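You operate a simulated robot arm through the tools that you are given. There is no shell and no other tool. Be economical: measure what you need, move in short steps, check, and stop when the job is done.

The job below is to be done with a simulated two-armed robot. You get a single attempt, and the scene is never put back.

TASK
Load the clay, hold the press, push the slide in and tighten the screw to the green band.
Fine: never turn it into the orange field; then stand the press on the mat.

Only the result counts: the job must be done as asked and must still hold three seconds after the hand-in. Knocking over, shifting, dropping, spilling or breaking anything else fails it.

THE ROBOT
Two 7-joint arms with two-finger parallel grippers on one trunk, on a base that drives. Base frame: it is fixed to the floor where the robot stands at the start and does not move with it; the origin is under the middle of the robot, x ahead of it, y to its left, z up; the surface under the hand at the start is at about z = 90. Units: cm, degrees, N and s.
The left shoulder is at the start at [7, 13.3, 130.1], the right one opposite. With the tool pointing down near the work surface each hand reaches from about 10 to 64 cm from the robot's upright axis, wherever it stands, measured 20 degrees to its own side. Places, roughly: bed of the press slide [50, 20, 90]; cork mat on the assembly bench [50, -30, 90]; press screw [60, 20, 100]; press slide [50, 20, 90]. Payload 1.57 kg a hand.
Tool frame (each hand has its own): the origin (TCP) lies between the finger pads and is the grasp point; the fingertips stand 3 cm ahead of it; z points along the fingers, y is the line along which they close. Largest opening 8 cm; finger width 1.7, thickness 1.2; the body of the gripper, 4 by 8.2 cm, starts 8 cm behind the TCP.
Orientation is told as [roll, pitch, yaw] about the base's x, y, z axes, in that order, counted from this pose: with the fingers straight down and closing along the base's y, the tool's x points along the base's -x, its y along +y and its z along -z.

THE INTERFACE
- The arms move only by the tool servo_tool. It takes "left_moves", "right_moves" or both (then of equal length, played together; a hand with none holds still); each is one flat list of numbers, 7 for each row, row after row: the shift along the tool's x, y, z in units of 50 mm (1.0 is 50 mm), then the turn, a rotation vector about the tool's x, y, z in units of 5 degrees (1.0 is 5 degrees), then the gripper command, from -1 (shut) to 1 (fully open), values between in proportion. In form: [tx, ty, tz, ax, ay, az, hand, tx, ty, tz, ax, ay, az, hand, ...]. A call has 1 to 8 rows; each row shifts and turns the commanded pose from where the row before left it, along the tool's axes as they then stand. A call with a number of a shift or a turn outside -1 to 1 is refused whole. A row lasts 0.2 s, in which the tool goes at most 5 cm and 8.6 degrees; a call with a longer step from one row to the next is refused whole, and so is a gripper value outside its range. A pose out of reach is approached as far as the arm can. The call stops where the force on the tool passes 90 N (or 10 N more than at its start, if that is more) or the arm is blocked; 0.2 s more then pass. The fingers move at their own pace (about 15.3 cm/s each) and stop on an object; they squeeze with about 37 N. The grip force told is the motor's: it shows also when the fingers shut on nothing. Time passes only in rows, and 0.2 s behind the last, so rows that do not move let the fingers close. It gives the time, the measured TCP pose, the force on the tool (base axes), the opening and the grip force at its end, in the units of the frame above (readings bear some noise), with the torque about the TCP (base axes, N m) and any sound that the robot's microphone picked up.
- Cameras (640 x 400 px; columns grow to the right, rows downward): "scene" is now at [12.99, 0.93, 151.7]; the picture's right is [0.24, -0.97, -0.00], its down [-0.66, -0.17, -0.74] and it looks along [0.71, 0.18, -0.68] (base axes); focal length 263 px, centre (320, 200). "left" rides on the left gripper at [7.2, 0.7, -12.2] in its tool frame; the picture's right is [-0.09, 1.00, 0.00], its down [-0.84, -0.08, -0.54] and it looks along [-0.54, -0.05, 0.84] (tool axes); focal length 238 px, centre (320, 200). "right" rides on the right gripper at [7.2, -0.7, -12.2] in its tool frame; the picture's right is [0.09, 1.00, 0.00], its down [-0.84, 0.08, -0.54] and it looks along [-0.54, 0.05, 0.84] (tool axes); focal length 238 px, centre (320, 200). There is no depth. A picture from a camera that has moved, and an enlarged one, comes with that camera's place and axes in the base frame and with its lens. The place of the scene camera against the robot may be out by one fixed shift of up to 1.2 cm in any direction.
- capture(camera): a new picture of that camera. The clock stands still meanwhile.
- move_column(by): slides the trunk up (or, below 0, down) by that many cm; the arms and the scene camera ride with it, the base frame stays. It gives what a move gives, with no picture.
- steer(legs): drives the robot by 1 to 6 legs, each [ahead, left, turn to the left] in cm, cm and degrees, along the robot's own axes; the way and the turn of a leg run together, so that a leg with both is an arc; at most 150 cm and 180 degrees a leg. The arms and the cameras ride along, it lands a little off, and it stops where it bumps. It gives what a move gives.
- pan_tilt(pan, tilt): turns the head with the scene camera to pan (to the left, within 86 degrees either way) and tilt (down, from -29 to 69), counted from straight ahead of the robot. It gives what a move gives.
- zoom(camera, box): a new picture of the part [left, top, right, bottom] of that camera's present view, enlarged. The clock stands still meanwhile.
- job_done(): hands the job in; it is judged then, once.

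Go step by step. Nothing tells you exact positions but the pictures and the camera data: compare them with the known pose of the tool, close in by small moves and look again before you grip or let go. The budget is 120 turns and 92 pictures, counting those below and the enlarged ones. Unless the task says otherwise, let go and move clear before handing in, and close with one line.

The tools are called after ">>>" by a JSON object that holds its "method" and its "body". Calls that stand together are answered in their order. servo_tool: Moves the arms, as the interface text tells. Its arguments: {"type":"object","properties":{"left_moves":{"type":"array","items":{"type":"number"}},"right_moves":{"type":"array","items":{"type":"number"}}},"required":[]} The other tools are called the same way: move_column (by) slides the trunk up or down; steer (legs) drives the base; pan_tilt (pan, tilt) turns the head that bears the scene camera; capture (camera) takes a picture; zoom (camera, box) takes an enlarged picture of a part of a camera's view; job_done () hands the job in.

At the start:

```text
time: 0.0
left_tool_pos: [37.53, 26.55, 128.82]
left_tool_rot: [0.0, -0.1, -0.1]
left_contact_force: [0.8, 0.1, -0.3]
left_torque: [-0.02, -0.02, 0.04]
left_opening: 8.02
left_grip_force: 0.1
right_tool_pos: [39.2, -12.82, 132.92]
right_tool_rot: [0.1, 0.1, -0.1]
right_contact_force: [-0.3, -0.8, -0.7]
right_torque: [0.0, 0.01, 0.0]
right_opening: 8.02
right_grip_force: 0.0
trunk travel left (down, up): [-87.5, 6.5]
robot x, y, heading: [0.1, -0.03, 0.3]
head pan, tilt: [14.2, 42.6]
```

scene: 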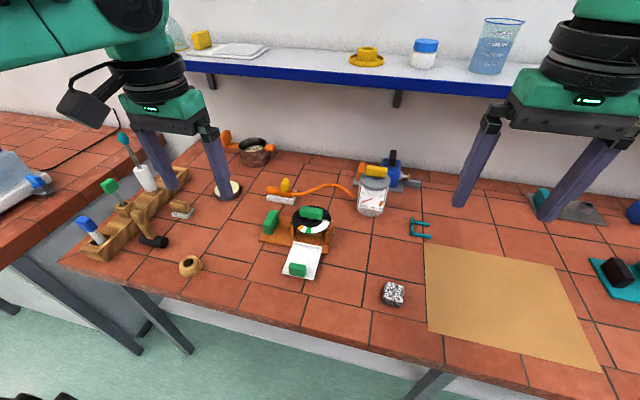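
right: 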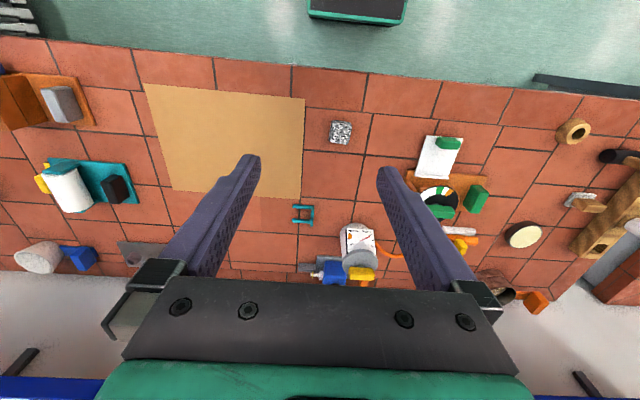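
left: 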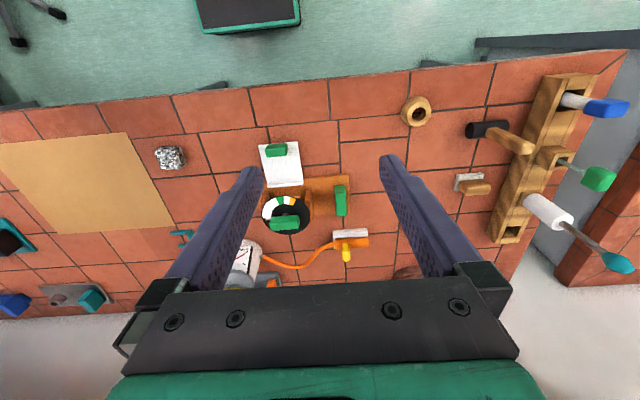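

I see the press (orange block with dial, white slide with green knob, green handle) near the middle, and a speckled clay cube in front of the mat. I'll zoom in on these first.

>>> {"method": "zoom", "body": {"camera": "scene", "box": [230, 170, 430, 310]}}

>>> {"method": "zoom", "body": {"camera": "left", "box": [140, 120, 380, 280]}}

```text
2.86 times, centred on (330, 240) of scene
camera zoom: at [12.99, 0.93, 151.7], right [0.24, -0.97, 0.0], down [-0.66, -0.17, -0.74], along [0.71, 0.18, -0.68], focal length 751 px, centre (291, 86)
```

zoom: 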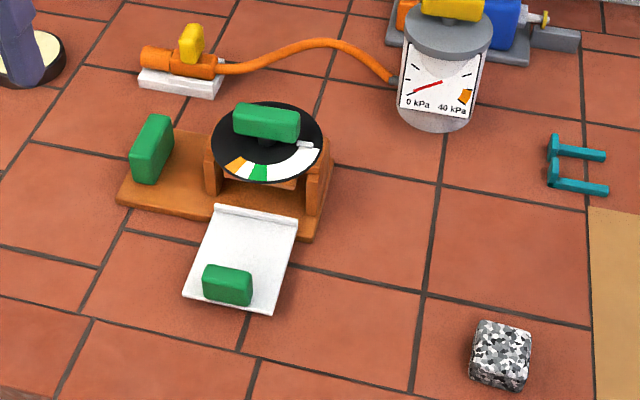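

```text
2.50 times, centred on (260, 200) of left
camera zoom: at [30.34, 27.3, 140.98], right [0.09, 1.0, 0.0], down [0.84, -0.08, 0.54], along [0.54, -0.05, -0.84], focal length 596 px, centre (470, 200)
```

zoom: 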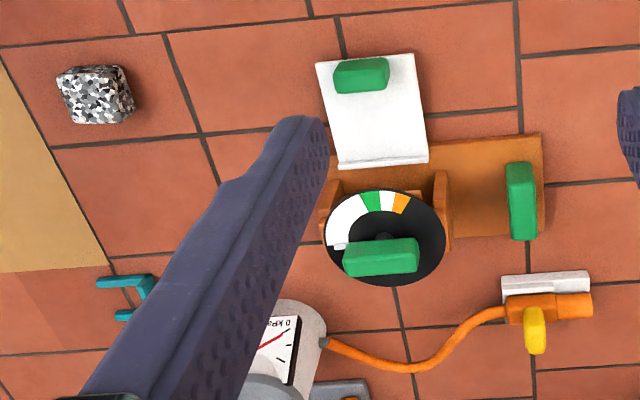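

The pointer sits in line with the green handle on its -y side, and the green band is about 75-80° clockwise from there. I'll look for the clay and check the cube and the other candidates.

>>> {"method": "zoom", "body": {"camera": "scene", "box": [60, 120, 300, 290]}}

>>> {"method": "zoom", "body": {"camera": "right", "box": [300, 80, 540, 240]}}

>>> {"method": "zoom", "body": {"camera": "right", "box": [0, 40, 240, 300]}}

```text
2.35 times, centred on (180, 205) of scene
camera zoom: at [12.99, 0.93, 151.7], right [0.24, -0.97, 0.0], down [-0.66, -0.17, -0.74], along [0.71, 0.18, -0.68], focal length 618 px, centre (649, 188)
```

zoom: 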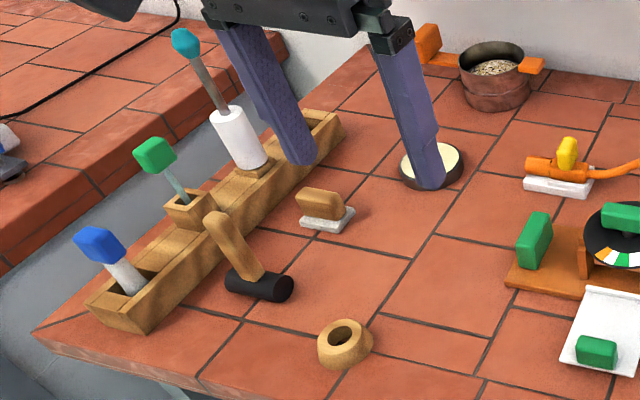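

```text
2.50 times, centred on (420, 160) of right
camera zoom: at [31.98, -13.54, 145.15], right [-0.09, 1.0, 0.0], down [0.84, 0.07, 0.54], along [0.54, 0.05, -0.84], focal length 596 px, centre (70, 300)
```

zoom: 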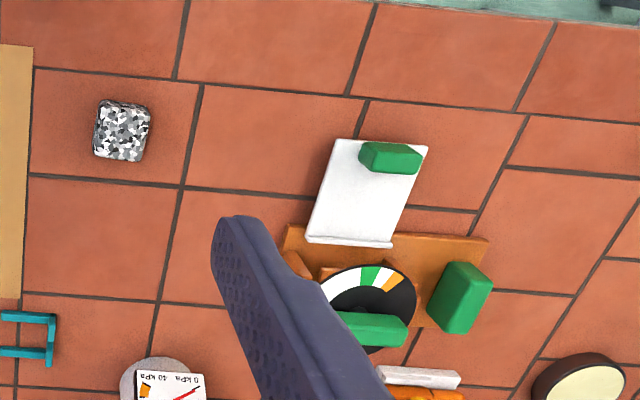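

```text
1.54 times, centred on (120, 170) of right
camera zoom: at [31.98, -13.54, 145.15], right [-0.09, 1.0, 0.0], down [0.84, 0.07, 0.54], along [0.54, 0.05, -0.84], focal length 367 px, centre (628, 246)
```

zoom: 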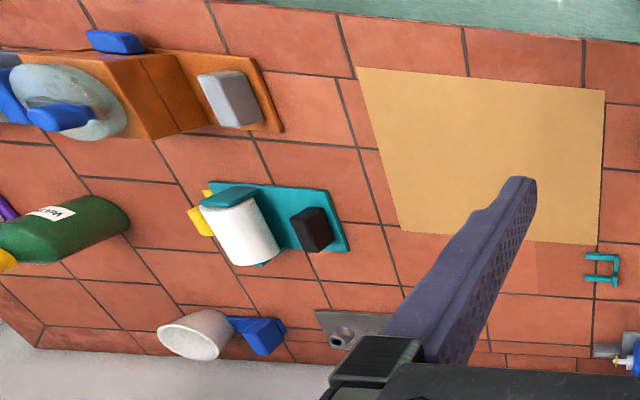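

The speckled cube is the clay, at about [47.8, -7.4, 92] with both wrist cameras agreeing. The side handle is at about [61, 29.4, 94] and the screw bar at about [61.2, 16.7, 101], so I'll drive a little closer for reach.

>>> {"method": "steer", "body": {"legs": [[10, 0, 0]]}}

```text
time: 1.1
left_tool_pos: [46.68, 26.76, 129.03]
left_tool_rot: [0.0, -0.3, 0.0]
left_contact_force: [0.0, -0.4, 0.0]
left_torque: [0.03, -0.04, -0.02]
left_opening: 7.99
left_grip_force: 0.0
right_tool_pos: [48.43, -12.79, 133.06]
right_tool_rot: [0.0, -0.4, 0.0]
right_contact_force: [-0.9, -0.1, -0.4]
right_torque: [0.03, -0.03, 0.02]
right_opening: 8.0
right_grip_force: 0.0
trunk travel left (down, up): [-87.5, 6.5]
robot x, y, heading: [10.09, 0.21, 0.1]
head pan, tilt: [14.2, 42.6]
```

The base is 10 cm closer. Next the right hand goes above the clay.

>>> {"method": "servo_tool", "body": {"right_moves": [0.024, 0.22, 0.92, 0, 0, 0, 1, 0.024, 0.22, 0.92, 0, 0, 0, 1, 0.024, 0.22, 0.92, 0, 0, 0, 1, 0.024, 0.22, 0.92, 0, 0, 0, 1, 0.024, 0.22, 0.92, 0, 0, 0, 1, 0, 0, 0, 0, 0, 0, 1]}}

>>> {"method": "capture", "body": {"camera": "right"}}

>>> {"method": "capture", "body": {"camera": "left"}}

```text
time: 2.5
left_tool_pos: [47.34, 26.64, 128.81]
left_tool_rot: [0.1, 0.0, 0.1]
left_contact_force: [-0.3, 0.3, -0.4]
left_torque: [0.03, 0.02, -0.01]
left_opening: 8.0
left_grip_force: 0.0
right_tool_pos: [48.33, -7.3, 109.8]
right_tool_rot: [0.1, 0.0, 0.0]
right_contact_force: [0.0, 0.1, -0.6]
right_torque: [0.06, 0.0, 0.05]
right_opening: 8.0
right_grip_force: 0.0
trunk travel left (down, up): [-87.5, 6.5]
robot x, y, heading: [10.01, -0.28, 0.1]
head pan, tilt: [14.2, 42.6]
```

```text
83 pictures are left
camera right: at [41.1, -7.95, 121.98], right [-0.09, 1.0, 0.0], down [0.84, 0.08, 0.54], along [0.54, 0.05, -0.84], focal length 238 px, centre (320, 200)
```

right: 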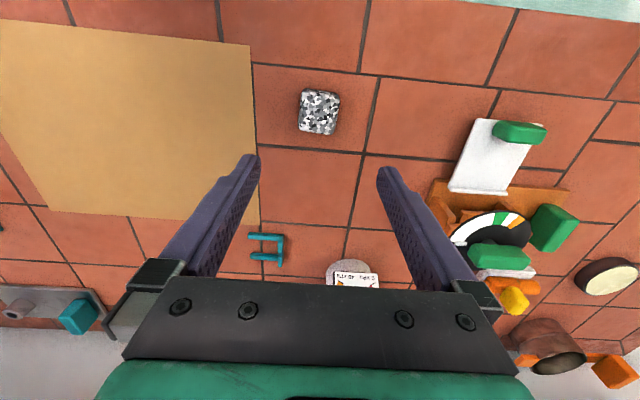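

```text
82 pictures are left
camera left: at [40.16, 27.38, 140.98], right [0.09, 1.0, 0.0], down [0.84, -0.08, 0.54], along [0.54, -0.05, -0.84], focal length 238 px, centre (320, 200)
```

left: 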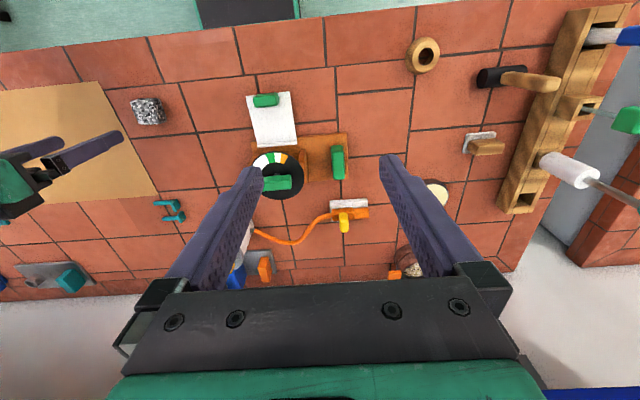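

The clay is at about [47.6, -7.6]. I'll descend and grip it.

>>> {"method": "servo_tool", "body": {"right_moves": [0.0375, -0.015, 0.79, 0, 0, 0, 1, 0.0375, -0.015, 0.79, 0, 0, 0, 1, 0.0375, -0.015, 0.79, 0, 0, 0, 1, 0.0375, -0.015, 0.79, 0, 0, 0, 1, 0, 0, 0, 0, 0, 0, 1]}}

>>> {"method": "capture", "body": {"camera": "right"}}

```text
time: 3.8
left_tool_pos: [47.29, 26.76, 128.8]
left_tool_rot: [0.0, 0.1, 0.1]
left_contact_force: [1.0, 0.7, 0.1]
left_torque: [-0.03, 0.02, 0.02]
left_opening: 8.02
left_grip_force: 0.1
right_tool_pos: [47.65, -7.67, 94.1]
right_tool_rot: [0.1, -0.1, 0.0]
right_contact_force: [-0.3, 0.0, -0.4]
right_torque: [0.0, 0.0, -0.01]
right_opening: 8.0
right_grip_force: 0.0
trunk travel left (down, up): [-87.5, 6.5]
robot x, y, heading: [9.86, 0.22, 0.2]
head pan, tilt: [14.2, 42.6]
```

```text
81 pictures are left
camera right: at [40.43, -8.29, 106.31], right [-0.09, 1.0, 0.0], down [0.84, 0.08, 0.54], along [0.54, 0.05, -0.84], focal length 238 px, centre (320, 200)
```

right: 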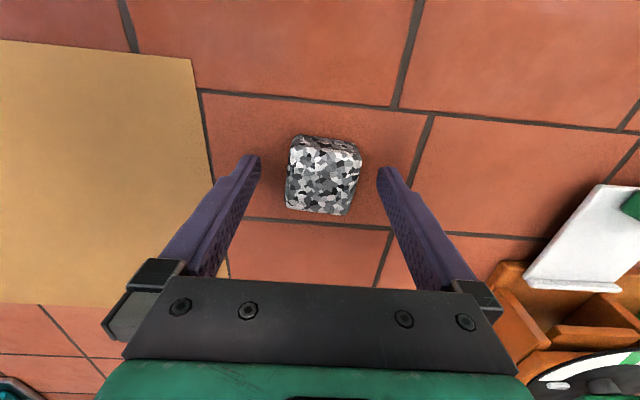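

The hand is centred on the clay, so I'll close and lift.

>>> {"method": "servo_tool", "body": {"right_moves": [0, 0, 0, 0, 0, 0, -1, 0, 0, 0, 0, 0, 0, -1, 0, 0, 0, 0, 0, 0, -1]}}

>>> {"method": "servo_tool", "body": {"right_moves": [0, 0, -0.8, 0, 0, 0, -1, 0, 0, -0.8, 0, 0, 0, -1, 0, 0, -0.8, 0, 0, 0, -1, 0, 0, 0, 0, 0, 0, -1]}}

>>> {"method": "capture", "body": {"camera": "right"}}

```text
time: 4.5
left_tool_pos: [47.32, 26.8, 128.88]
left_tool_rot: [0.0, 0.1, 0.0]
left_contact_force: [0.6, -0.2, -0.2]
left_torque: [-0.05, -0.03, -0.01]
left_opening: 7.99
left_grip_force: 0.0
right_tool_pos: [47.72, -7.56, 94.21]
right_tool_rot: [0.0, -0.1, 0.1]
right_contact_force: [0.0, -0.3, 0.1]
right_torque: [0.03, -0.01, 0.03]
right_opening: 4.54
right_grip_force: 37.2
trunk travel left (down, up): [-87.5, 6.5]
robot x, y, heading: [9.84, 0.03, 0.0]
head pan, tilt: [14.2, 42.6]
```

```text
time: 5.5
left_tool_pos: [47.44, 26.71, 128.87]
left_tool_rot: [0.1, 0.0, 0.1]
left_contact_force: [0.1, 0.2, 0.2]
left_torque: [0.04, 0.03, -0.01]
left_opening: 8.0
left_grip_force: 0.0
right_tool_pos: [47.77, -7.61, 106.33]
right_tool_rot: [0.0, -0.1, 0.1]
right_contact_force: [-0.4, -0.1, -0.7]
right_torque: [0.02, -0.01, 0.03]
right_opening: 4.56
right_grip_force: 37.0
trunk travel left (down, up): [-87.5, 6.5]
robot x, y, heading: [9.77, 0.21, 0.1]
head pan, tilt: [14.2, 42.6]
```

```text
80 pictures are left
camera right: at [40.49, -8.26, 118.57], right [-0.09, 1.0, 0.0], down [0.84, 0.08, 0.54], along [0.54, 0.05, -0.84], focal length 238 px, centre (320, 200)
```

right: 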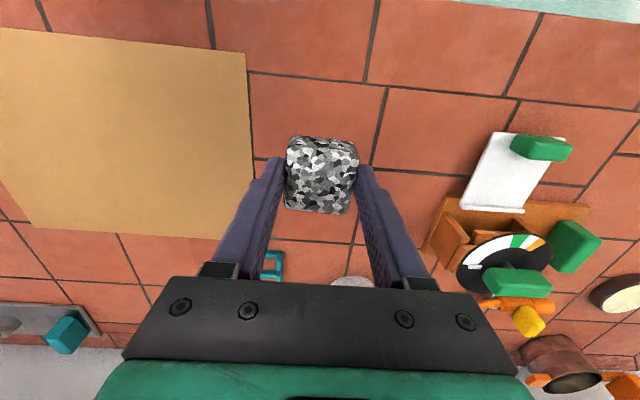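

The clay is held, 4.5 cm wide. I'll zoom on the tray to measure it before placing.

>>> {"method": "zoom", "body": {"camera": "left", "box": [230, 80, 360, 210]}}

>>> {"method": "zoom", "body": {"camera": "right", "box": [420, 120, 620, 310]}}

```text
3.08 times, centred on (295, 145) of left
camera zoom: at [40.2, 27.36, 140.98], right [0.09, 1.0, 0.0], down [0.84, -0.08, 0.54], along [0.54, -0.05, -0.84], focal length 733 px, centre (397, 369)
```

zoom: 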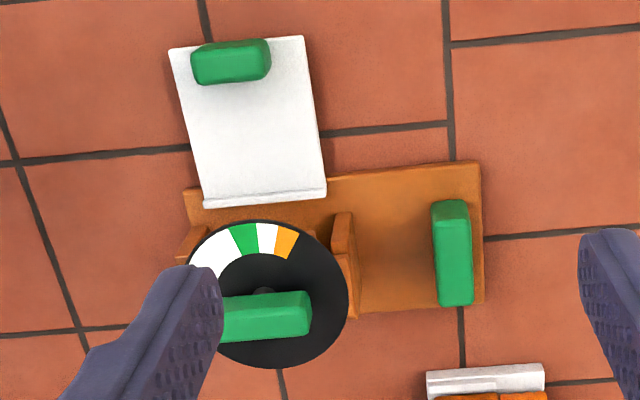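

```text
2.11 times, centred on (520, 215) of right
camera zoom: at [40.49, -8.26, 118.57], right [-0.09, 1.0, 0.0], down [0.84, 0.08, 0.54], along [0.54, 0.05, -0.84], focal length 502 px, centre (-101, 168)
```

zoom: 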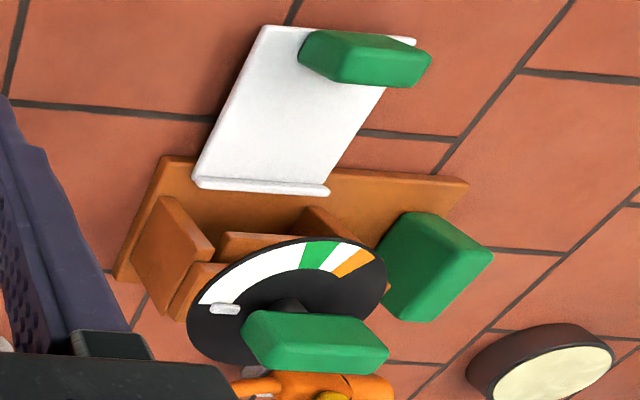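

The tray spans x 46.9–57.1, y about 16.6, top about 91.5, with the screw centre at about [61.2, 16.9]. I'll carry the clay over the tray while the left hand moves aside.

>>> {"method": "servo_tool", "body": {"right_moves": [-0.158, 0.807, 0, 0, 0, 0, -1, -0.158, 0.807, 0, 0, 0, 0, -1, -0.158, 0.807, 0, 0, 0, 0, -1, -0.158, 0.807, 0, 0, 0, 0, -1, -0.158, 0.807, 0, 0, 0, 0, -1, -0.158, 0.807, 0, 0, 0, 0, -1, 0, 0, 0, 0, 0, 0, -1], "left_moves": [0, 0.26, 0, 0, 0, 0, 1, 0, 0.26, 0, 0, 0, 0, 1, 0, 0.26, 0, 0, 0, 0, 1, 0, 0.26, 0, 0, 0, 0, 1, 0, 0.26, 0, 0, 0, 0, 1, 0, 0.26, 0, 0, 0, 0, 1, 0, 0, 0, 0, 0, 0, 1]}}

>>> {"method": "capture", "body": {"camera": "right"}}

>>> {"method": "capture", "body": {"camera": "left"}}

```text
time: 7.2
left_tool_pos: [47.29, 34.54, 128.81]
left_tool_rot: [0.0, 0.1, 0.1]
left_contact_force: [0.3, 0.0, -0.7]
left_torque: [0.01, -0.01, -0.02]
left_opening: 7.99
left_grip_force: 0.0
right_tool_pos: [52.7, 16.64, 106.19]
right_tool_rot: [0.1, -0.2, 0.1]
right_contact_force: [0.1, 0.0, -1.6]
right_torque: [0.04, 0.01, -0.01]
right_opening: 4.53
right_grip_force: 37.4
trunk travel left (down, up): [-87.5, 6.5]
robot x, y, heading: [9.93, -0.18, 0.1]
head pan, tilt: [14.2, 42.6]
```

```text
77 pictures are left
camera right: at [45.38, 16.05, 118.39], right [-0.09, 1.0, 0.0], down [0.84, 0.08, 0.54], along [0.54, 0.05, -0.84], focal length 238 px, centre (320, 200)
```

right: 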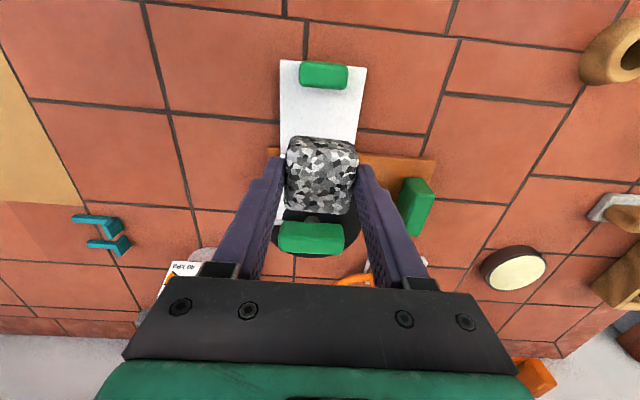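

```text
76 pictures are left
camera left: at [40.17, 35.17, 140.96], right [0.09, 1.0, 0.0], down [0.84, -0.08, 0.54], along [0.54, -0.05, -0.84], focal length 238 px, centre (320, 200)
```

left: 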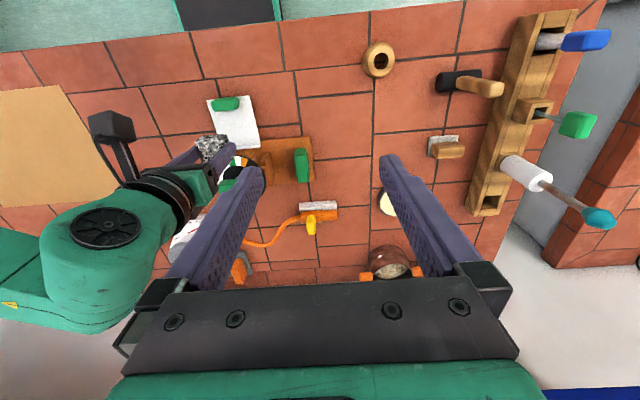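

The alignment with the tray is good. I'll lower towards the tray surface.

>>> {"method": "servo_tool", "body": {"right_moves": [0.01, -0.01, 0.7, 0, 0, 0, -1, 0.01, -0.01, 0.7, 0, 0, 0, -1, 0.01, -0.01, 0.54, 0, 0, 0, -1, 0, 0, 0.0, 0, 0, 0, -1]}}

>>> {"method": "capture", "body": {"camera": "right"}}

>>> {"method": "capture", "body": {"camera": "scene"}}

```text
time: 8.2
left_tool_pos: [47.36, 34.61, 128.79]
left_tool_rot: [-0.1, 0.1, 0.1]
left_contact_force: [-0.8, 0.2, 0.5]
left_torque: [0.03, 0.06, 0.02]
left_opening: 8.01
left_grip_force: 0.1
right_tool_pos: [52.24, 16.67, 96.4]
right_tool_rot: [0.1, -0.2, 0.0]
right_contact_force: [-0.4, 0.1, -1.6]
right_torque: [0.01, -0.03, -0.03]
right_opening: 4.55
right_grip_force: 36.5
trunk travel left (down, up): [-87.5, 6.5]
robot x, y, heading: [9.61, 0.07, 0.0]
head pan, tilt: [14.2, 42.6]
```

```text
75 pictures are left
camera right: at [45.04, 15.97, 108.68], right [-0.09, 1.0, 0.0], down [0.84, 0.08, 0.54], along [0.54, 0.05, -0.84], focal length 238 px, centre (320, 200)
```

right: 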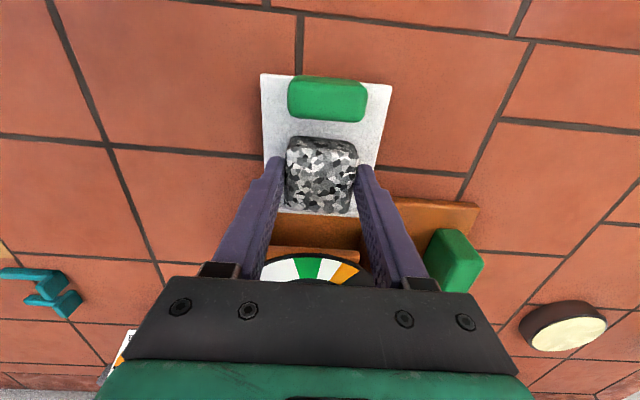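

```text
74 pictures are left
camera scene: at [22.88, 1.03, 151.7], right [0.25, -0.97, 0.0], down [-0.66, -0.17, -0.74], along [0.71, 0.18, -0.68], focal length 263 px, centre (320, 200)
```

scene: 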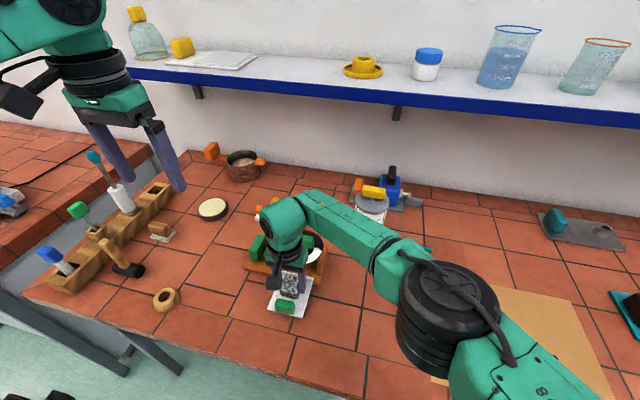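

The clay sits between the knob and the lip. I'll creep down until I feel contact.

>>> {"method": "servo_tool", "body": {"right_moves": [-0.02, 0, 0.06, 0, 0, 0, -1, 0, 0, 0.04, 0, 0, 0, -1]}}

```text
time: 8.8
left_tool_pos: [47.35, 34.48, 128.88]
left_tool_rot: [0.1, 0.0, 0.0]
left_contact_force: [0.0, 0.7, 0.2]
left_torque: [0.03, 0.0, 0.0]
left_opening: 8.0
left_grip_force: 0.1
right_tool_pos: [52.41, 16.66, 95.93]
right_tool_rot: [0.2, -0.1, 0.0]
right_contact_force: [-0.5, 0.3, -2.4]
right_torque: [0.0, 0.0, 0.06]
right_opening: 4.53
right_grip_force: 36.5
trunk travel left (down, up): [-87.5, 6.5]
robot x, y, heading: [9.85, -0.24, -0.2]
head pan, tilt: [14.2, 42.6]
```

>>> {"method": "servo_tool", "body": {"right_moves": [0, 0, 0.04, 0, 0, 0, -1, 0, 0, 0, 0, 0, 0, -1]}}

```text
time: 9.3
left_tool_pos: [47.2, 34.48, 128.85]
left_tool_rot: [0.0, -0.1, 0.1]
left_contact_force: [0.4, -0.3, -0.7]
left_torque: [0.01, -0.01, 0.0]
left_opening: 8.0
left_grip_force: 0.1
right_tool_pos: [52.45, 16.64, 95.78]
right_tool_rot: [0.2, -0.2, 0.0]
right_contact_force: [1.9, 0.6, 10.4]
right_torque: [-0.07, -0.32, 0.02]
right_opening: 4.51
right_grip_force: 36.6
trunk travel left (down, up): [-87.5, 6.5]
robot x, y, heading: [9.75, 0.14, 0.1]
head pan, tilt: [14.2, 42.6]
```

There is contact at z about 95.8. I'll release and rise.

>>> {"method": "servo_tool", "body": {"right_moves": [0, 0, 0, 0, 0, 0, 0.2, 0, 0, 0, 0, 0, 0, 0.2, 0, 0, 0, 0, 0, 0, 0.2]}}

>>> {"method": "servo_tool", "body": {"right_moves": [0, 0, -0.4, 0, 0, 0, 0.2, 0, 0, -0.8, 0, 0, 0, 0.2, 0, 0, -1, 0, 0, 0, 0.2, 0, 0, -0.8, 0, 0, 0, 0.2, 0, 0, 0, 0, 0, 0, 0.2]}}

>>> {"method": "capture", "body": {"camera": "right"}}

```text
time: 10.2
left_tool_pos: [47.33, 34.43, 128.83]
left_tool_rot: [0.0, 0.0, 0.1]
left_contact_force: [-0.3, -0.3, -0.8]
left_torque: [-0.01, 0.01, 0.02]
left_opening: 8.0
left_grip_force: 0.1
right_tool_pos: [52.45, 16.55, 95.75]
right_tool_rot: [0.1, -0.2, 0.1]
right_contact_force: [-0.1, 0.3, -0.5]
right_torque: [0.03, 0.01, 0.03]
right_opening: 4.8
right_grip_force: 0.0
trunk travel left (down, up): [-87.5, 6.5]
robot x, y, heading: [9.88, -0.01, 0.0]
head pan, tilt: [14.2, 42.6]
```

```text
time: 11.3
left_tool_pos: [47.26, 34.51, 128.74]
left_tool_rot: [0.0, -0.1, 0.2]
left_contact_force: [0.4, -0.9, 0.8]
left_torque: [-0.02, 0.0, 0.02]
left_opening: 7.99
left_grip_force: 0.0
right_tool_pos: [52.5, 16.44, 110.96]
right_tool_rot: [0.2, 0.1, 0.0]
right_contact_force: [0.6, 0.2, 0.1]
right_torque: [-0.03, -0.02, 0.01]
right_opening: 4.82
right_grip_force: 0.0
trunk travel left (down, up): [-87.5, 6.5]
robot x, y, heading: [9.96, -0.11, 0.0]
head pan, tilt: [14.2, 42.6]
```

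```text
73 pictures are left
camera right: at [45.24, 15.72, 123.07], right [-0.09, 1.0, 0.0], down [0.84, 0.08, 0.54], along [0.54, 0.05, -0.84], focal length 238 px, centre (320, 200)
```

right: 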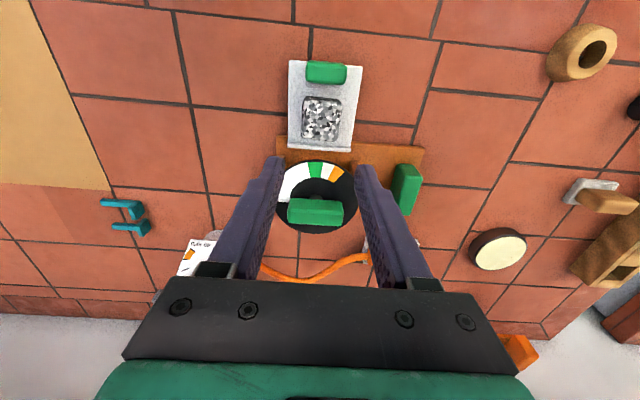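

The clay is standing on the tray. Next the left hand goes above the side handle.

>>> {"method": "servo_tool", "body": {"left_moves": [-0.457, -0.167, 0.56, 0, 0, 0, 1, -0.457, -0.167, 0.56, 0, 0, 0, 1, -0.457, -0.167, 0.56, 0, 0, 0, 1, -0.457, -0.167, 0.56, 0, 0, 0, 1, -0.457, -0.167, 0.56, 0, 0, 0, 1, -0.457, -0.167, 0.56, 0, 0, 0, 1, 0, 0, 0, 0, 0, 0, 1]}}

>>> {"method": "capture", "body": {"camera": "left"}}

```text
time: 12.9
left_tool_pos: [61.07, 29.74, 112.29]
left_tool_rot: [0.0, -0.1, 0.1]
left_contact_force: [-0.7, 0.3, 0.1]
left_torque: [-0.03, 0.01, 0.03]
left_opening: 7.96
left_grip_force: 0.0
right_tool_pos: [52.53, 16.49, 110.8]
right_tool_rot: [0.1, -0.1, 0.0]
right_contact_force: [0.4, 0.7, -0.1]
right_torque: [0.01, -0.01, -0.01]
right_opening: 4.82
right_grip_force: 0.0
trunk travel left (down, up): [-87.5, 6.5]
robot x, y, heading: [9.43, 0.06, 0.1]
head pan, tilt: [14.2, 42.6]
```

```text
72 pictures are left
camera left: at [53.91, 30.38, 124.29], right [0.09, 1.0, 0.0], down [0.84, -0.08, 0.54], along [0.54, -0.05, -0.84], focal length 238 px, centre (320, 200)
```

left: 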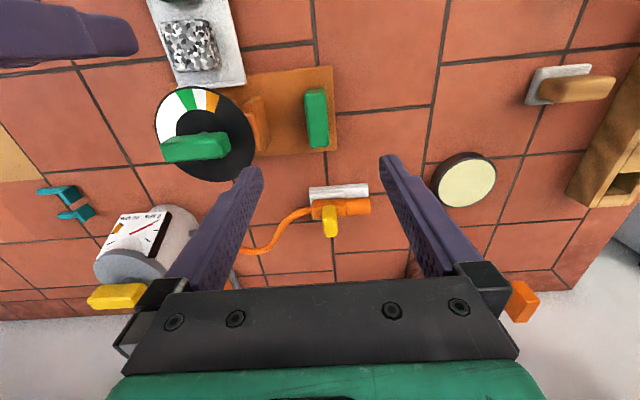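

The handle is centred at about [61, 29.4] with its top near 96–97. I'll lower the left hand over it.

>>> {"method": "servo_tool", "body": {"left_moves": [0, -0.015, 0.84, 0, 0, 0, 1, 0, -0.015, 0.84, 0, 0, 0, 1, 0, -0.015, 0.84, 0, 0, 0, 1, 0, -0.015, 0.6, 0, 0, 0, 1, 0, 0, 0, 0, 0, 0, 1]}}

>>> {"method": "capture", "body": {"camera": "left"}}

>>> {"method": "capture", "body": {"camera": "right"}}

```text
time: 14.2
left_tool_pos: [60.63, 29.38, 97.01]
left_tool_rot: [0.1, -0.1, 0.1]
left_contact_force: [-0.1, 0.1, 0.2]
left_torque: [-0.02, 0.02, -0.01]
left_opening: 7.98
left_grip_force: 0.1
left hand out of reach, approached as far as the arm can: row 4
right_tool_pos: [52.44, 16.39, 110.84]
right_tool_rot: [0.0, -0.1, 0.0]
right_contact_force: [0.6, 0.9, 0.1]
right_torque: [0.01, 0.03, 0.01]
right_opening: 4.81
right_grip_force: 0.1
trunk travel left (down, up): [-87.5, 6.5]
robot x, y, heading: [10.14, 0.33, 0.4]
head pan, tilt: [14.2, 42.6]
```

```text
71 pictures are left
camera left: at [53.4, 30.06, 109.03], right [0.09, 1.0, 0.0], down [0.84, -0.08, 0.54], along [0.54, -0.05, -0.84], focal length 238 px, centre (320, 200)
```

left: 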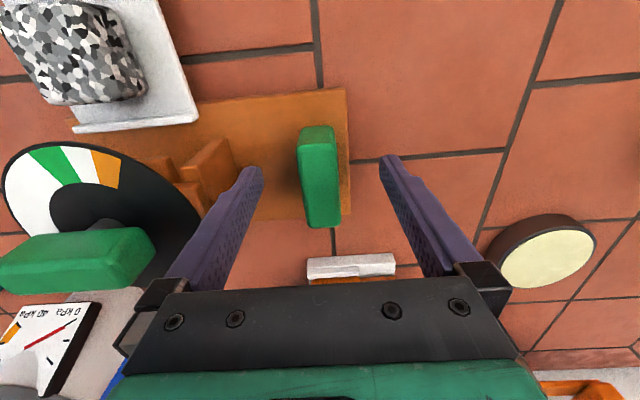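

```text
70 pictures are left
camera right: at [45.2, 15.77, 123.04], right [-0.09, 1.0, 0.0], down [0.84, 0.08, 0.54], along [0.54, 0.05, -0.84], focal length 238 px, centre (320, 200)
```

right: 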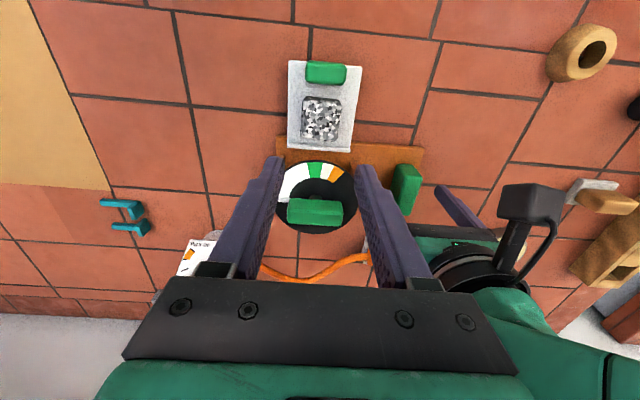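

The left arm is at its reach limit, so I'll raise it a bit and drive 8 cm closer.

>>> {"method": "servo_tool", "body": {"left_moves": [0.3, 0, -0.8, 0, 0, 0, 1, 0.3, 0, -0.8, 0, 0, 0, 1, 0, 0, -0.4, 0, 0, 0, 1], "right_moves": [0.4, 0, -0.3, 0, 0, 0, 0.2, 0.4, 0, -0.3, 0, 0, 0, 0.2, 0.4, 0, -0.3, 0, 0, 0, 0.2]}}

>>> {"method": "steer", "body": {"legs": [[8, 0, 0]]}}

```text
time: 14.9
left_tool_pos: [57.69, 29.38, 106.87]
left_tool_rot: [0.1, 0.0, 0.2]
left_contact_force: [0.3, 0.2, 0.1]
left_torque: [0.0, 0.0, 0.04]
left_opening: 8.02
left_grip_force: 0.2
right_tool_pos: [46.39, 16.52, 115.5]
right_tool_rot: [0.0, 0.0, 0.0]
right_contact_force: [0.1, 1.1, 0.2]
right_torque: [0.0, -0.04, 0.01]
right_opening: 4.82
right_grip_force: 0.0
trunk travel left (down, up): [-87.5, 6.5]
robot x, y, heading: [9.93, -0.27, 0.1]
head pan, tilt: [14.2, 42.6]
```

```text
time: 16.0
left_tool_pos: [65.1, 29.36, 107.14]
left_tool_rot: [0.0, -0.4, 0.3]
left_contact_force: [-0.1, -0.6, -0.3]
left_torque: [0.0, -0.04, 0.02]
left_opening: 8.0
left_grip_force: 0.0
right_tool_pos: [53.72, 16.47, 115.66]
right_tool_rot: [0.1, -0.3, 0.2]
right_contact_force: [0.0, -0.2, 0.3]
right_torque: [-0.02, -0.05, 0.01]
right_opening: 4.8
right_grip_force: 0.2
trunk travel left (down, up): [-87.5, 6.5]
robot x, y, heading: [18.14, -0.19, 0.2]
head pan, tilt: [14.2, 42.6]
```

Next I'll lower the left hand around the handle and pull the right hand back.

>>> {"method": "servo_tool", "body": {"left_moves": [0.3, 0, 0.3, 0, 0, 0, 1, 0.3, 0, 0.4, 0, 0, 0, 1, 0.3, 0, 0.6, 0, 0, 0, 1, 0, 0, 0.6, 0, 0, 0, 1, 0, 0, 0.4, 0, 0, 0, 1, 0, 0, 0, 0, 0, 0, 1], "right_moves": [0.5, 0, 0, 0, 0, 0, 0, 0.5, 0, 0, 0, 0, 0, 0, 0.5, 0, 0, 0, 0, 0, 0, 0.5, 0, 0, 0, 0, 0, 0, 0.4, 0, 0, 0, 0, 0, 0, 0, 0, 0, 0, 0, 0, 0]}}

>>> {"method": "capture", "body": {"camera": "left"}}

>>> {"method": "capture", "body": {"camera": "right"}}

```text
time: 17.4
left_tool_pos: [61.25, 29.35, 95.34]
left_tool_rot: [0.1, 0.0, 0.2]
left_contact_force: [0.0, 0.2, 0.5]
left_torque: [-0.06, -0.03, 0.0]
left_opening: 8.0
left_grip_force: 0.0
right_tool_pos: [42.45, 16.45, 115.4]
right_tool_rot: [0.1, -0.1, 0.2]
right_contact_force: [0.6, -0.3, 0.1]
right_torque: [0.0, 0.03, 0.05]
right_opening: 4.01
right_grip_force: 0.0
trunk travel left (down, up): [-87.5, 6.5]
robot x, y, heading: [17.64, -0.03, 0.2]
head pan, tilt: [14.2, 42.6]
```

```text
69 pictures are left
camera left: at [54.12, 30.02, 107.5], right [0.09, 1.0, 0.0], down [0.84, -0.07, 0.54], along [0.54, -0.05, -0.84], focal length 238 px, centre (320, 200)
```

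left: 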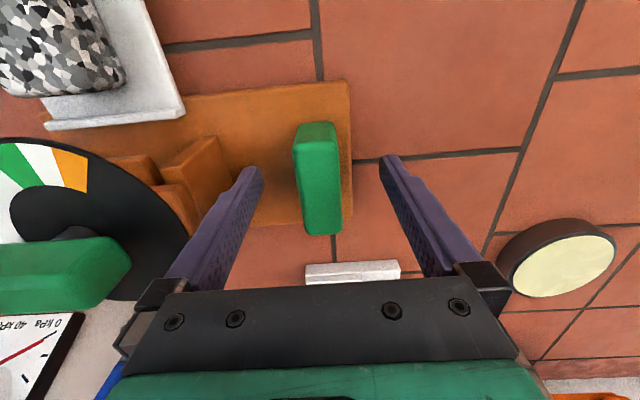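

```text
68 pictures are left
camera right: at [35.22, 15.75, 127.61], right [-0.09, 1.0, 0.0], down [0.84, 0.08, 0.54], along [0.54, 0.05, -0.84], focal length 238 px, centre (320, 200)
```

right: 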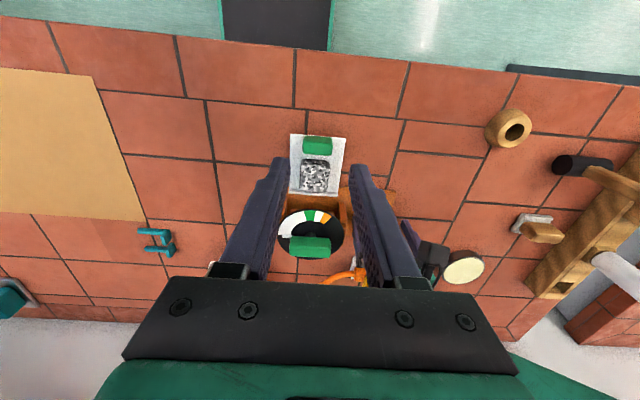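

The left hand straddles the handle and is centred on it. I'll close it.

>>> {"method": "servo_tool", "body": {"left_moves": [0, 0, 0.08, 0, 0, 0, 0, 0, 0, 0, 0, 0, 0, -1, 0, 0, 0, 0, 0, 0, -1, 0, 0, 0, 0, 0, 0, -1]}}

>>> {"method": "capture", "body": {"camera": "left"}}

```text
time: 18.4
left_tool_pos: [61.26, 29.32, 94.84]
left_tool_rot: [0.0, 0.0, 0.3]
left_contact_force: [-0.4, -0.6, -0.9]
left_torque: [-0.09, 0.07, 0.21]
left_opening: 2.56
left_grip_force: 36.9
right_tool_pos: [42.51, 16.51, 115.49]
right_tool_rot: [0.1, 0.0, 0.1]
right_contact_force: [-0.2, -0.8, -1.0]
right_torque: [-0.02, 0.01, -0.03]
right_opening: 4.01
right_grip_force: 0.2
trunk travel left (down, up): [-87.5, 6.5]
robot x, y, heading: [18.01, 0.1, 0.3]
head pan, tilt: [14.2, 42.6]
```

```text
67 pictures are left
camera left: at [54.1, 30.02, 107.1], right [0.09, 1.0, 0.0], down [0.84, -0.07, 0.54], along [0.54, -0.05, -0.84], focal length 238 px, centre (320, 200)
```

left: 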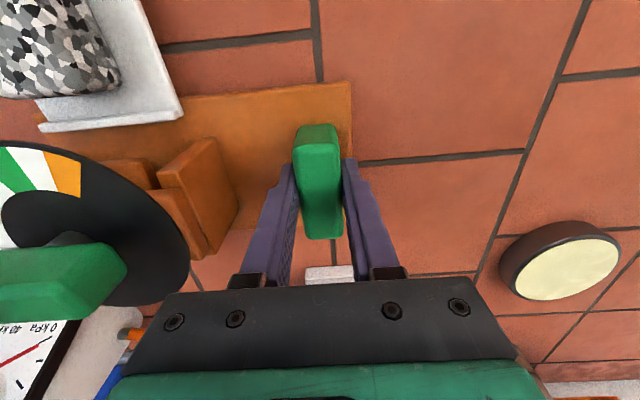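

The press is gripped with the left hand. Now I'll tilt the right hand 40° with fingers shut, so it can push the slide knob without touching the dial.

>>> {"method": "servo_tool", "body": {"right_moves": [0, 0, 0, 0, -1, 0, -1, 0, 0, 0, 0, -1, 0, -1, 0, 0, 0, 0, -1, 0, -1, 0, 0, 0, 0, -1, 0, -1, 0, 0, 0, 0, -1, 0, -1, 0, 0, 0, 0, -1, 0, -1, 0, 0, 0, 0, -1, 0, -1, 0, 0, 0, 0, -1, 0, -1]}}

>>> {"method": "capture", "body": {"camera": "right"}}

```text
time: 20.4
left_tool_pos: [61.19, 29.36, 94.99]
left_tool_rot: [0.0, 0.0, 0.3]
left_contact_force: [-0.3, 0.3, 1.3]
left_torque: [-0.01, -0.46, 0.05]
left_opening: 2.59
left_grip_force: 37.0
right_tool_pos: [45.91, 15.22, 116.9]
right_tool_rot: [3.7, -38.3, -8.6]
right_contact_force: [-0.4, 0.6, -1.0]
right_torque: [-0.01, 0.02, 0.0]
right_opening: 0.01
right_grip_force: 21.4
right hand out of reach, approached as far as the arm can: row 8
trunk travel left (down, up): [-87.5, 6.5]
robot x, y, heading: [17.71, 0.02, 0.3]
head pan, tilt: [14.2, 42.6]
stopped in row 8 (right hand): the arm was blocked; the commanded pose is now the measured one
```

```text
66 pictures are left
camera right: at [32.63, 15.76, 122.08], right [0.04, 1.0, -0.01], down [0.32, -0.01, 0.95], along [0.95, -0.04, -0.32], focal length 238 px, centre (320, 200)
```

right: 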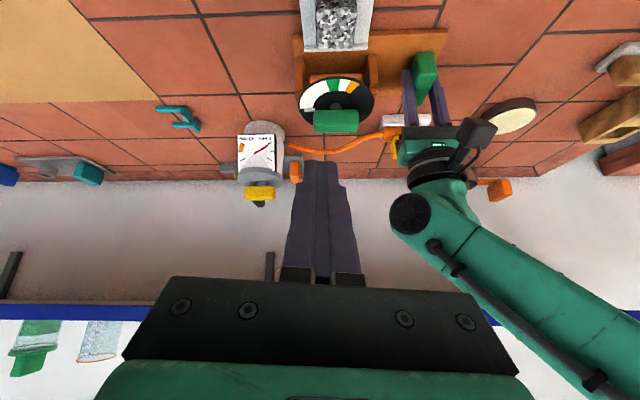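

The tilt hit the near reach limit. I'll settle for about 25° of tilt and square the hand up.

>>> {"method": "servo_tool", "body": {"right_moves": [0, 0, 0, 0, 0.9, 0, -1, 0, 0, 0, 0, 0.9, 0, -1, 0, 0, 0, 0, 0.86, 0, -1, 0, 0, 0, 0.74, 0, 0, -1, 0, 0.1, 0, -0.36, 0, -0.78, -1, 0, 0.1, 0, -0.36, 0, -0.78, -1, 0, 0, 0, 0, 0, 0, -1]}}

```text
time: 22.0
left_tool_pos: [61.21, 29.4, 95.06]
left_tool_rot: [0.1, 0.0, 0.1]
left_contact_force: [-0.1, 0.8, 4.1]
left_torque: [-0.08, -0.08, 0.1]
left_opening: 2.55
left_grip_force: 36.8
right_tool_pos: [45.83, 16.21, 117.07]
right_tool_rot: [-0.5, -24.9, 1.2]
right_contact_force: [0.8, 0.4, -0.6]
right_torque: [0.02, 0.02, -0.01]
right_opening: 0.0
right_grip_force: 21.6
trunk travel left (down, up): [-87.5, 6.5]
robot x, y, heading: [17.75, -0.06, 0.5]
head pan, tilt: [14.2, 42.6]
```

I'll descend in front of the slide knob.

>>> {"method": "servo_tool", "body": {"right_moves": [0.504, 0.012, 0.722, 0, 0, 0, -1, 0.504, 0.012, 0.722, 0, 0, 0, -1, 0.504, 0.012, 0.722, 0, 0, 0, -1, 0.504, 0.012, 0.722, 0, 0, 0, -1, 0.504, 0.012, 0.722, 0, 0, 0, -1, 0, 0, 0, 0, 0, 0, -1]}}

>>> {"method": "capture", "body": {"camera": "right"}}

```text
time: 23.4
left_tool_pos: [61.22, 29.38, 94.94]
left_tool_rot: [0.1, 0.0, 0.2]
left_contact_force: [-0.5, 0.9, 4.2]
left_torque: [-0.11, 0.04, 0.02]
left_opening: 2.59
left_grip_force: 36.4
right_tool_pos: [41.88, 16.26, 95.36]
right_tool_rot: [-0.5, -24.9, 1.1]
right_contact_force: [0.2, 0.6, 0.7]
right_torque: [0.02, -0.04, 0.0]
right_opening: 0.0
right_grip_force: 21.2
trunk travel left (down, up): [-87.5, 6.5]
robot x, y, heading: [17.93, 0.33, 0.2]
head pan, tilt: [14.2, 42.6]
```

```text
65 pictures are left
camera right: at [30.31, 15.39, 103.39], right [-0.1, 0.99, -0.05], down [0.53, 0.09, 0.84], along [0.84, 0.06, -0.53], focal length 238 px, centre (320, 200)
```

right: 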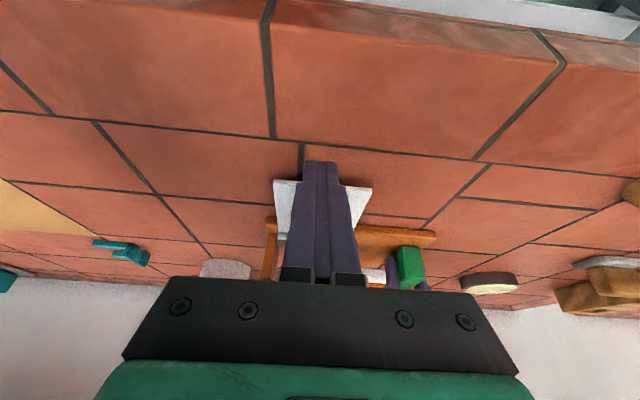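

I'm lined up in front of the knob. I'll approach and make contact.

>>> {"method": "servo_tool", "body": {"right_moves": [-0.145, 0.05, 0.0677, 0, 0, 0, -1, -0.145, 0, 0.0677, 0, 0, 0, -1, -0.145, 0, 0.0677, 0, 0, 0, -1, -0.145, 0, 0.0677, 0, 0, 0, -1, -0.145, 0, 0.0677, 0, 0, 0, -1, 0, 0, 0, 0, 0, 0, -1]}}

>>> {"method": "capture", "body": {"camera": "left"}}

>>> {"method": "capture", "body": {"camera": "scene"}}

```text
time: 24.8
left_tool_pos: [61.11, 29.35, 94.88]
left_tool_rot: [0.1, 0.0, 0.3]
left_contact_force: [-0.1, 1.3, 4.5]
left_torque: [0.01, -0.16, 0.16]
left_opening: 2.58
left_grip_force: 37.2
right_tool_pos: [46.15, 16.56, 95.32]
right_tool_rot: [-0.5, -25.0, 1.2]
right_contact_force: [1.5, 0.3, 0.3]
right_torque: [0.02, -0.01, 0.01]
right_opening: 0.01
right_grip_force: 21.4
trunk travel left (down, up): [-87.5, 6.5]
robot x, y, heading: [17.81, -0.12, 0.3]
head pan, tilt: [14.2, 42.6]
```

```text
64 pictures are left
camera left: at [54.02, 30.06, 107.1], right [0.09, 1.0, 0.0], down [0.84, -0.08, 0.54], along [0.54, -0.05, -0.84], focal length 238 px, centre (320, 200)
```

left: 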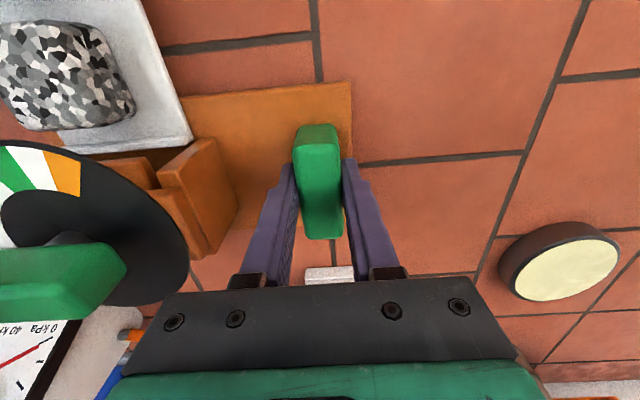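

```text
63 pictures are left
camera scene: at [30.81, 1.01, 151.71], right [0.25, -0.97, 0.0], down [-0.66, -0.17, -0.74], along [0.71, 0.18, -0.68], focal length 263 px, centre (320, 200)
```

scene: 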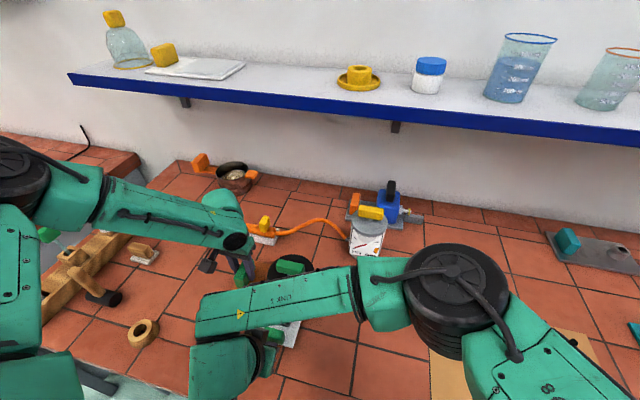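

The slide is moving smoothly. I'll push on another 4 cm.

>>> {"method": "servo_tool", "body": {"right_moves": [-0.145, 0, 0.0677, 0, 0, 0, -1, -0.145, 0, 0.0677, 0, 0, 0, -1, -0.145, 0, 0.0677, 0, 0, 0, -1, -0.145, 0, 0.0677, 0, 0, 0, -1, -0.145, 0, 0.0677, 0, 0, 0, -1, 0, 0, 0, 0, 0, 0, -1]}}

>>> {"method": "capture", "body": {"camera": "left"}}

>>> {"method": "capture", "body": {"camera": "right"}}

```text
time: 26.2
left_tool_pos: [61.19, 29.41, 94.87]
left_tool_rot: [0.0, 0.0, 0.2]
left_contact_force: [-0.4, 0.6, 3.7]
left_torque: [-0.08, -0.27, 0.11]
left_opening: 2.61
left_grip_force: 36.6
right_tool_pos: [50.16, 16.59, 95.28]
right_tool_rot: [-0.5, -25.1, 1.1]
right_contact_force: [0.4, 0.1, 0.4]
right_torque: [0.01, 0.01, -0.04]
right_opening: 0.0
right_grip_force: 21.0
trunk travel left (down, up): [-87.5, 6.5]
robot x, y, heading: [17.98, 0.12, 0.2]
head pan, tilt: [14.2, 42.6]
```

```text
62 pictures are left
camera left: at [54.02, 30.06, 107.1], right [0.09, 1.0, 0.0], down [0.84, -0.08, 0.54], along [0.54, -0.05, -0.84], focal length 238 px, centre (320, 200)
```

left: 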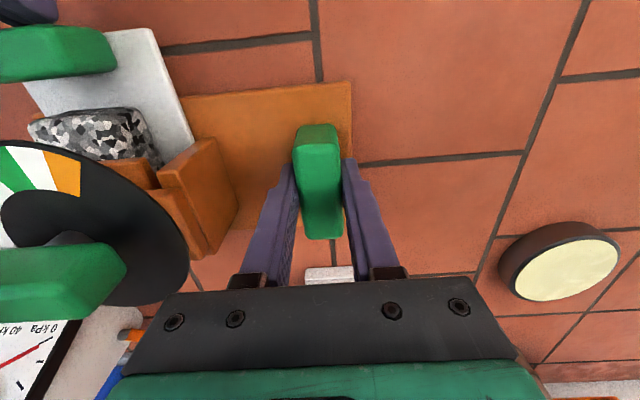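

```text
61 pictures are left
camera right: at [38.38, 15.91, 103.31], right [-0.1, 0.99, -0.05], down [0.53, 0.09, 0.84], along [0.84, 0.06, -0.53], focal length 238 px, centre (320, 200)
```

right: 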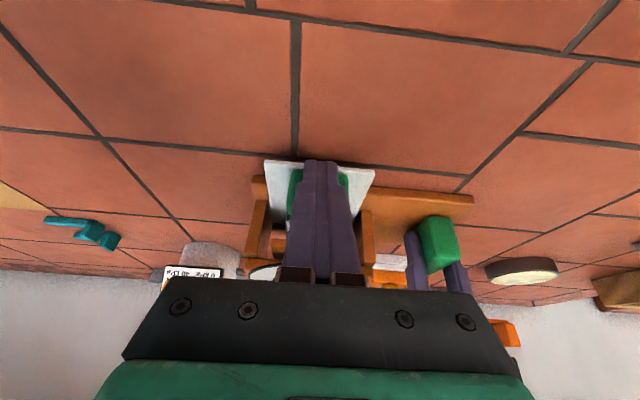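

The slide is about half in and the forces are low. I'll continue in smaller steps.

>>> {"method": "servo_tool", "body": {"right_moves": [-0.145, 0, 0.0677, 0, 0, 0, -1, -0.145, 0, 0.0677, 0, 0, 0, -1, -0.11, 0, 0.0508, 0, 0, 0, -1, 0, 0, 0, 0, 0, 0, -1]}}

>>> {"method": "zoom", "body": {"camera": "left", "box": [0, 0, 260, 300]}}

```text
time: 27.2
left_tool_pos: [61.2, 29.47, 95.0]
left_tool_rot: [0.0, 0.0, 0.3]
left_contact_force: [0.0, 0.4, 4.4]
left_torque: [-0.11, -0.25, 0.12]
left_opening: 2.57
left_grip_force: 37.0
right_tool_pos: [52.2, 16.84, 95.2]
right_tool_rot: [-0.6, -25.0, 1.1]
right_contact_force: [-1.3, 1.0, 0.2]
right_torque: [0.02, -0.01, 0.02]
right_opening: 0.0
right_grip_force: 21.5
trunk travel left (down, up): [-87.5, 6.5]
robot x, y, heading: [17.99, 0.1, 0.4]
head pan, tilt: [14.2, 42.6]
```

```text
1.33 times, centred on (130, 150) of left
camera zoom: at [54.02, 30.06, 107.1], right [0.09, 1.0, 0.0], down [0.84, -0.08, 0.54], along [0.54, -0.05, -0.84], focal length 318 px, centre (573, 267)
```

zoom: 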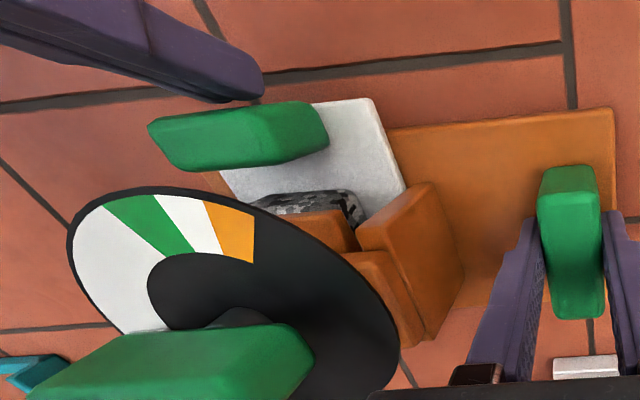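

The clay is passing under the bridge. I'll push the last couple of centimetres gently and watch for the stop.

>>> {"method": "servo_tool", "body": {"right_moves": [-0.0725, -0.02, 0.034, 0, 0, 0, -1, -0.0725, 0, 0.034, 0, 0, 0, -1, -0.0725, 0, 0.034, 0, 0, 0, -1, 0, 0, 0, 0, 0, 0, -1]}}

>>> {"method": "zoom", "body": {"camera": "left", "box": [0, 0, 260, 300]}}

```text
time: 28.2
left_tool_pos: [61.16, 29.54, 95.11]
left_tool_rot: [0.0, -0.1, 0.3]
left_contact_force: [8.9, 1.8, 2.1]
left_torque: [-0.05, 0.07, 0.92]
left_opening: 2.56
left_grip_force: 36.6
right_tool_pos: [53.29, 16.67, 95.1]
right_tool_rot: [-0.5, -24.9, 1.3]
right_contact_force: [-11.5, -1.3, 2.5]
right_torque: [0.03, 0.25, 0.0]
right_opening: 0.0
right_grip_force: 21.1
trunk travel left (down, up): [-87.5, 6.5]
robot x, y, heading: [18.01, 0.07, 0.1]
head pan, tilt: [14.2, 42.6]
```

```text
1.33 times, centred on (130, 150) of left
camera zoom: at [54.05, 30.1, 107.09], right [0.09, 1.0, 0.0], down [0.84, -0.07, 0.54], along [0.54, -0.05, -0.84], focal length 318 px, centre (573, 267)
```

zoom: 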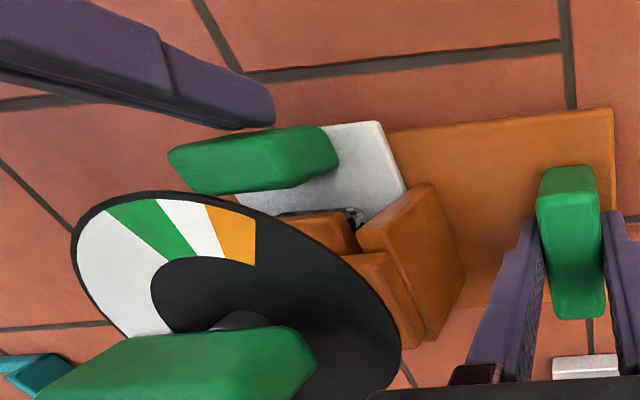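

Resistance of about 11 N has appeared, with the slide front nearly flush with the base. I'll nudge slightly more to confirm a hard stop.

>>> {"method": "servo_tool", "body": {"right_moves": [-0.055, 0, 0.025, 0, 0, 0, -1, 0, 0, 0, 0, 0, 0, -1]}}

>>> {"method": "zoom", "body": {"camera": "left", "box": [0, 0, 260, 300]}}

```text
time: 28.8
left_tool_pos: [61.11, 29.55, 94.89]
left_tool_rot: [0.2, 0.0, 0.2]
left_contact_force: [10.3, 8.0, 2.6]
left_torque: [0.03, 0.21, 0.84]
left_opening: 2.66
left_grip_force: 36.6
right_tool_pos: [53.67, 16.58, 95.08]
right_tool_rot: [-0.7, -24.9, 1.2]
right_contact_force: [-11.6, -6.0, -1.6]
right_torque: [-0.15, 0.32, -0.09]
right_opening: 0.01
right_grip_force: 21.3
trunk travel left (down, up): [-87.5, 6.5]
robot x, y, heading: [18.02, 0.29, 0.2]
head pan, tilt: [14.2, 42.6]
```

```text
1.33 times, centred on (130, 150) of left
camera zoom: at [54.09, 30.14, 107.09], right [0.09, 1.0, 0.0], down [0.84, -0.08, 0.54], along [0.54, -0.05, -0.84], focal length 318 px, centre (573, 267)
```

zoom: 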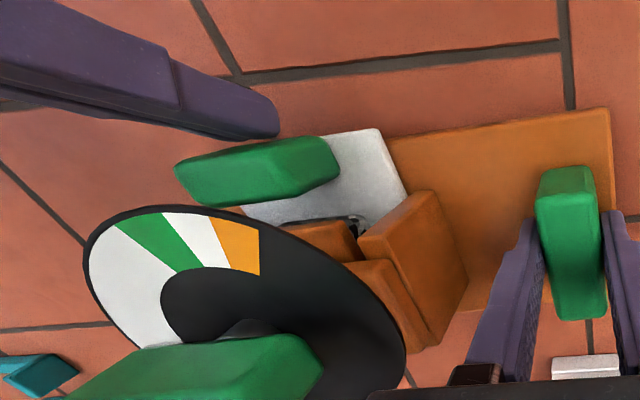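

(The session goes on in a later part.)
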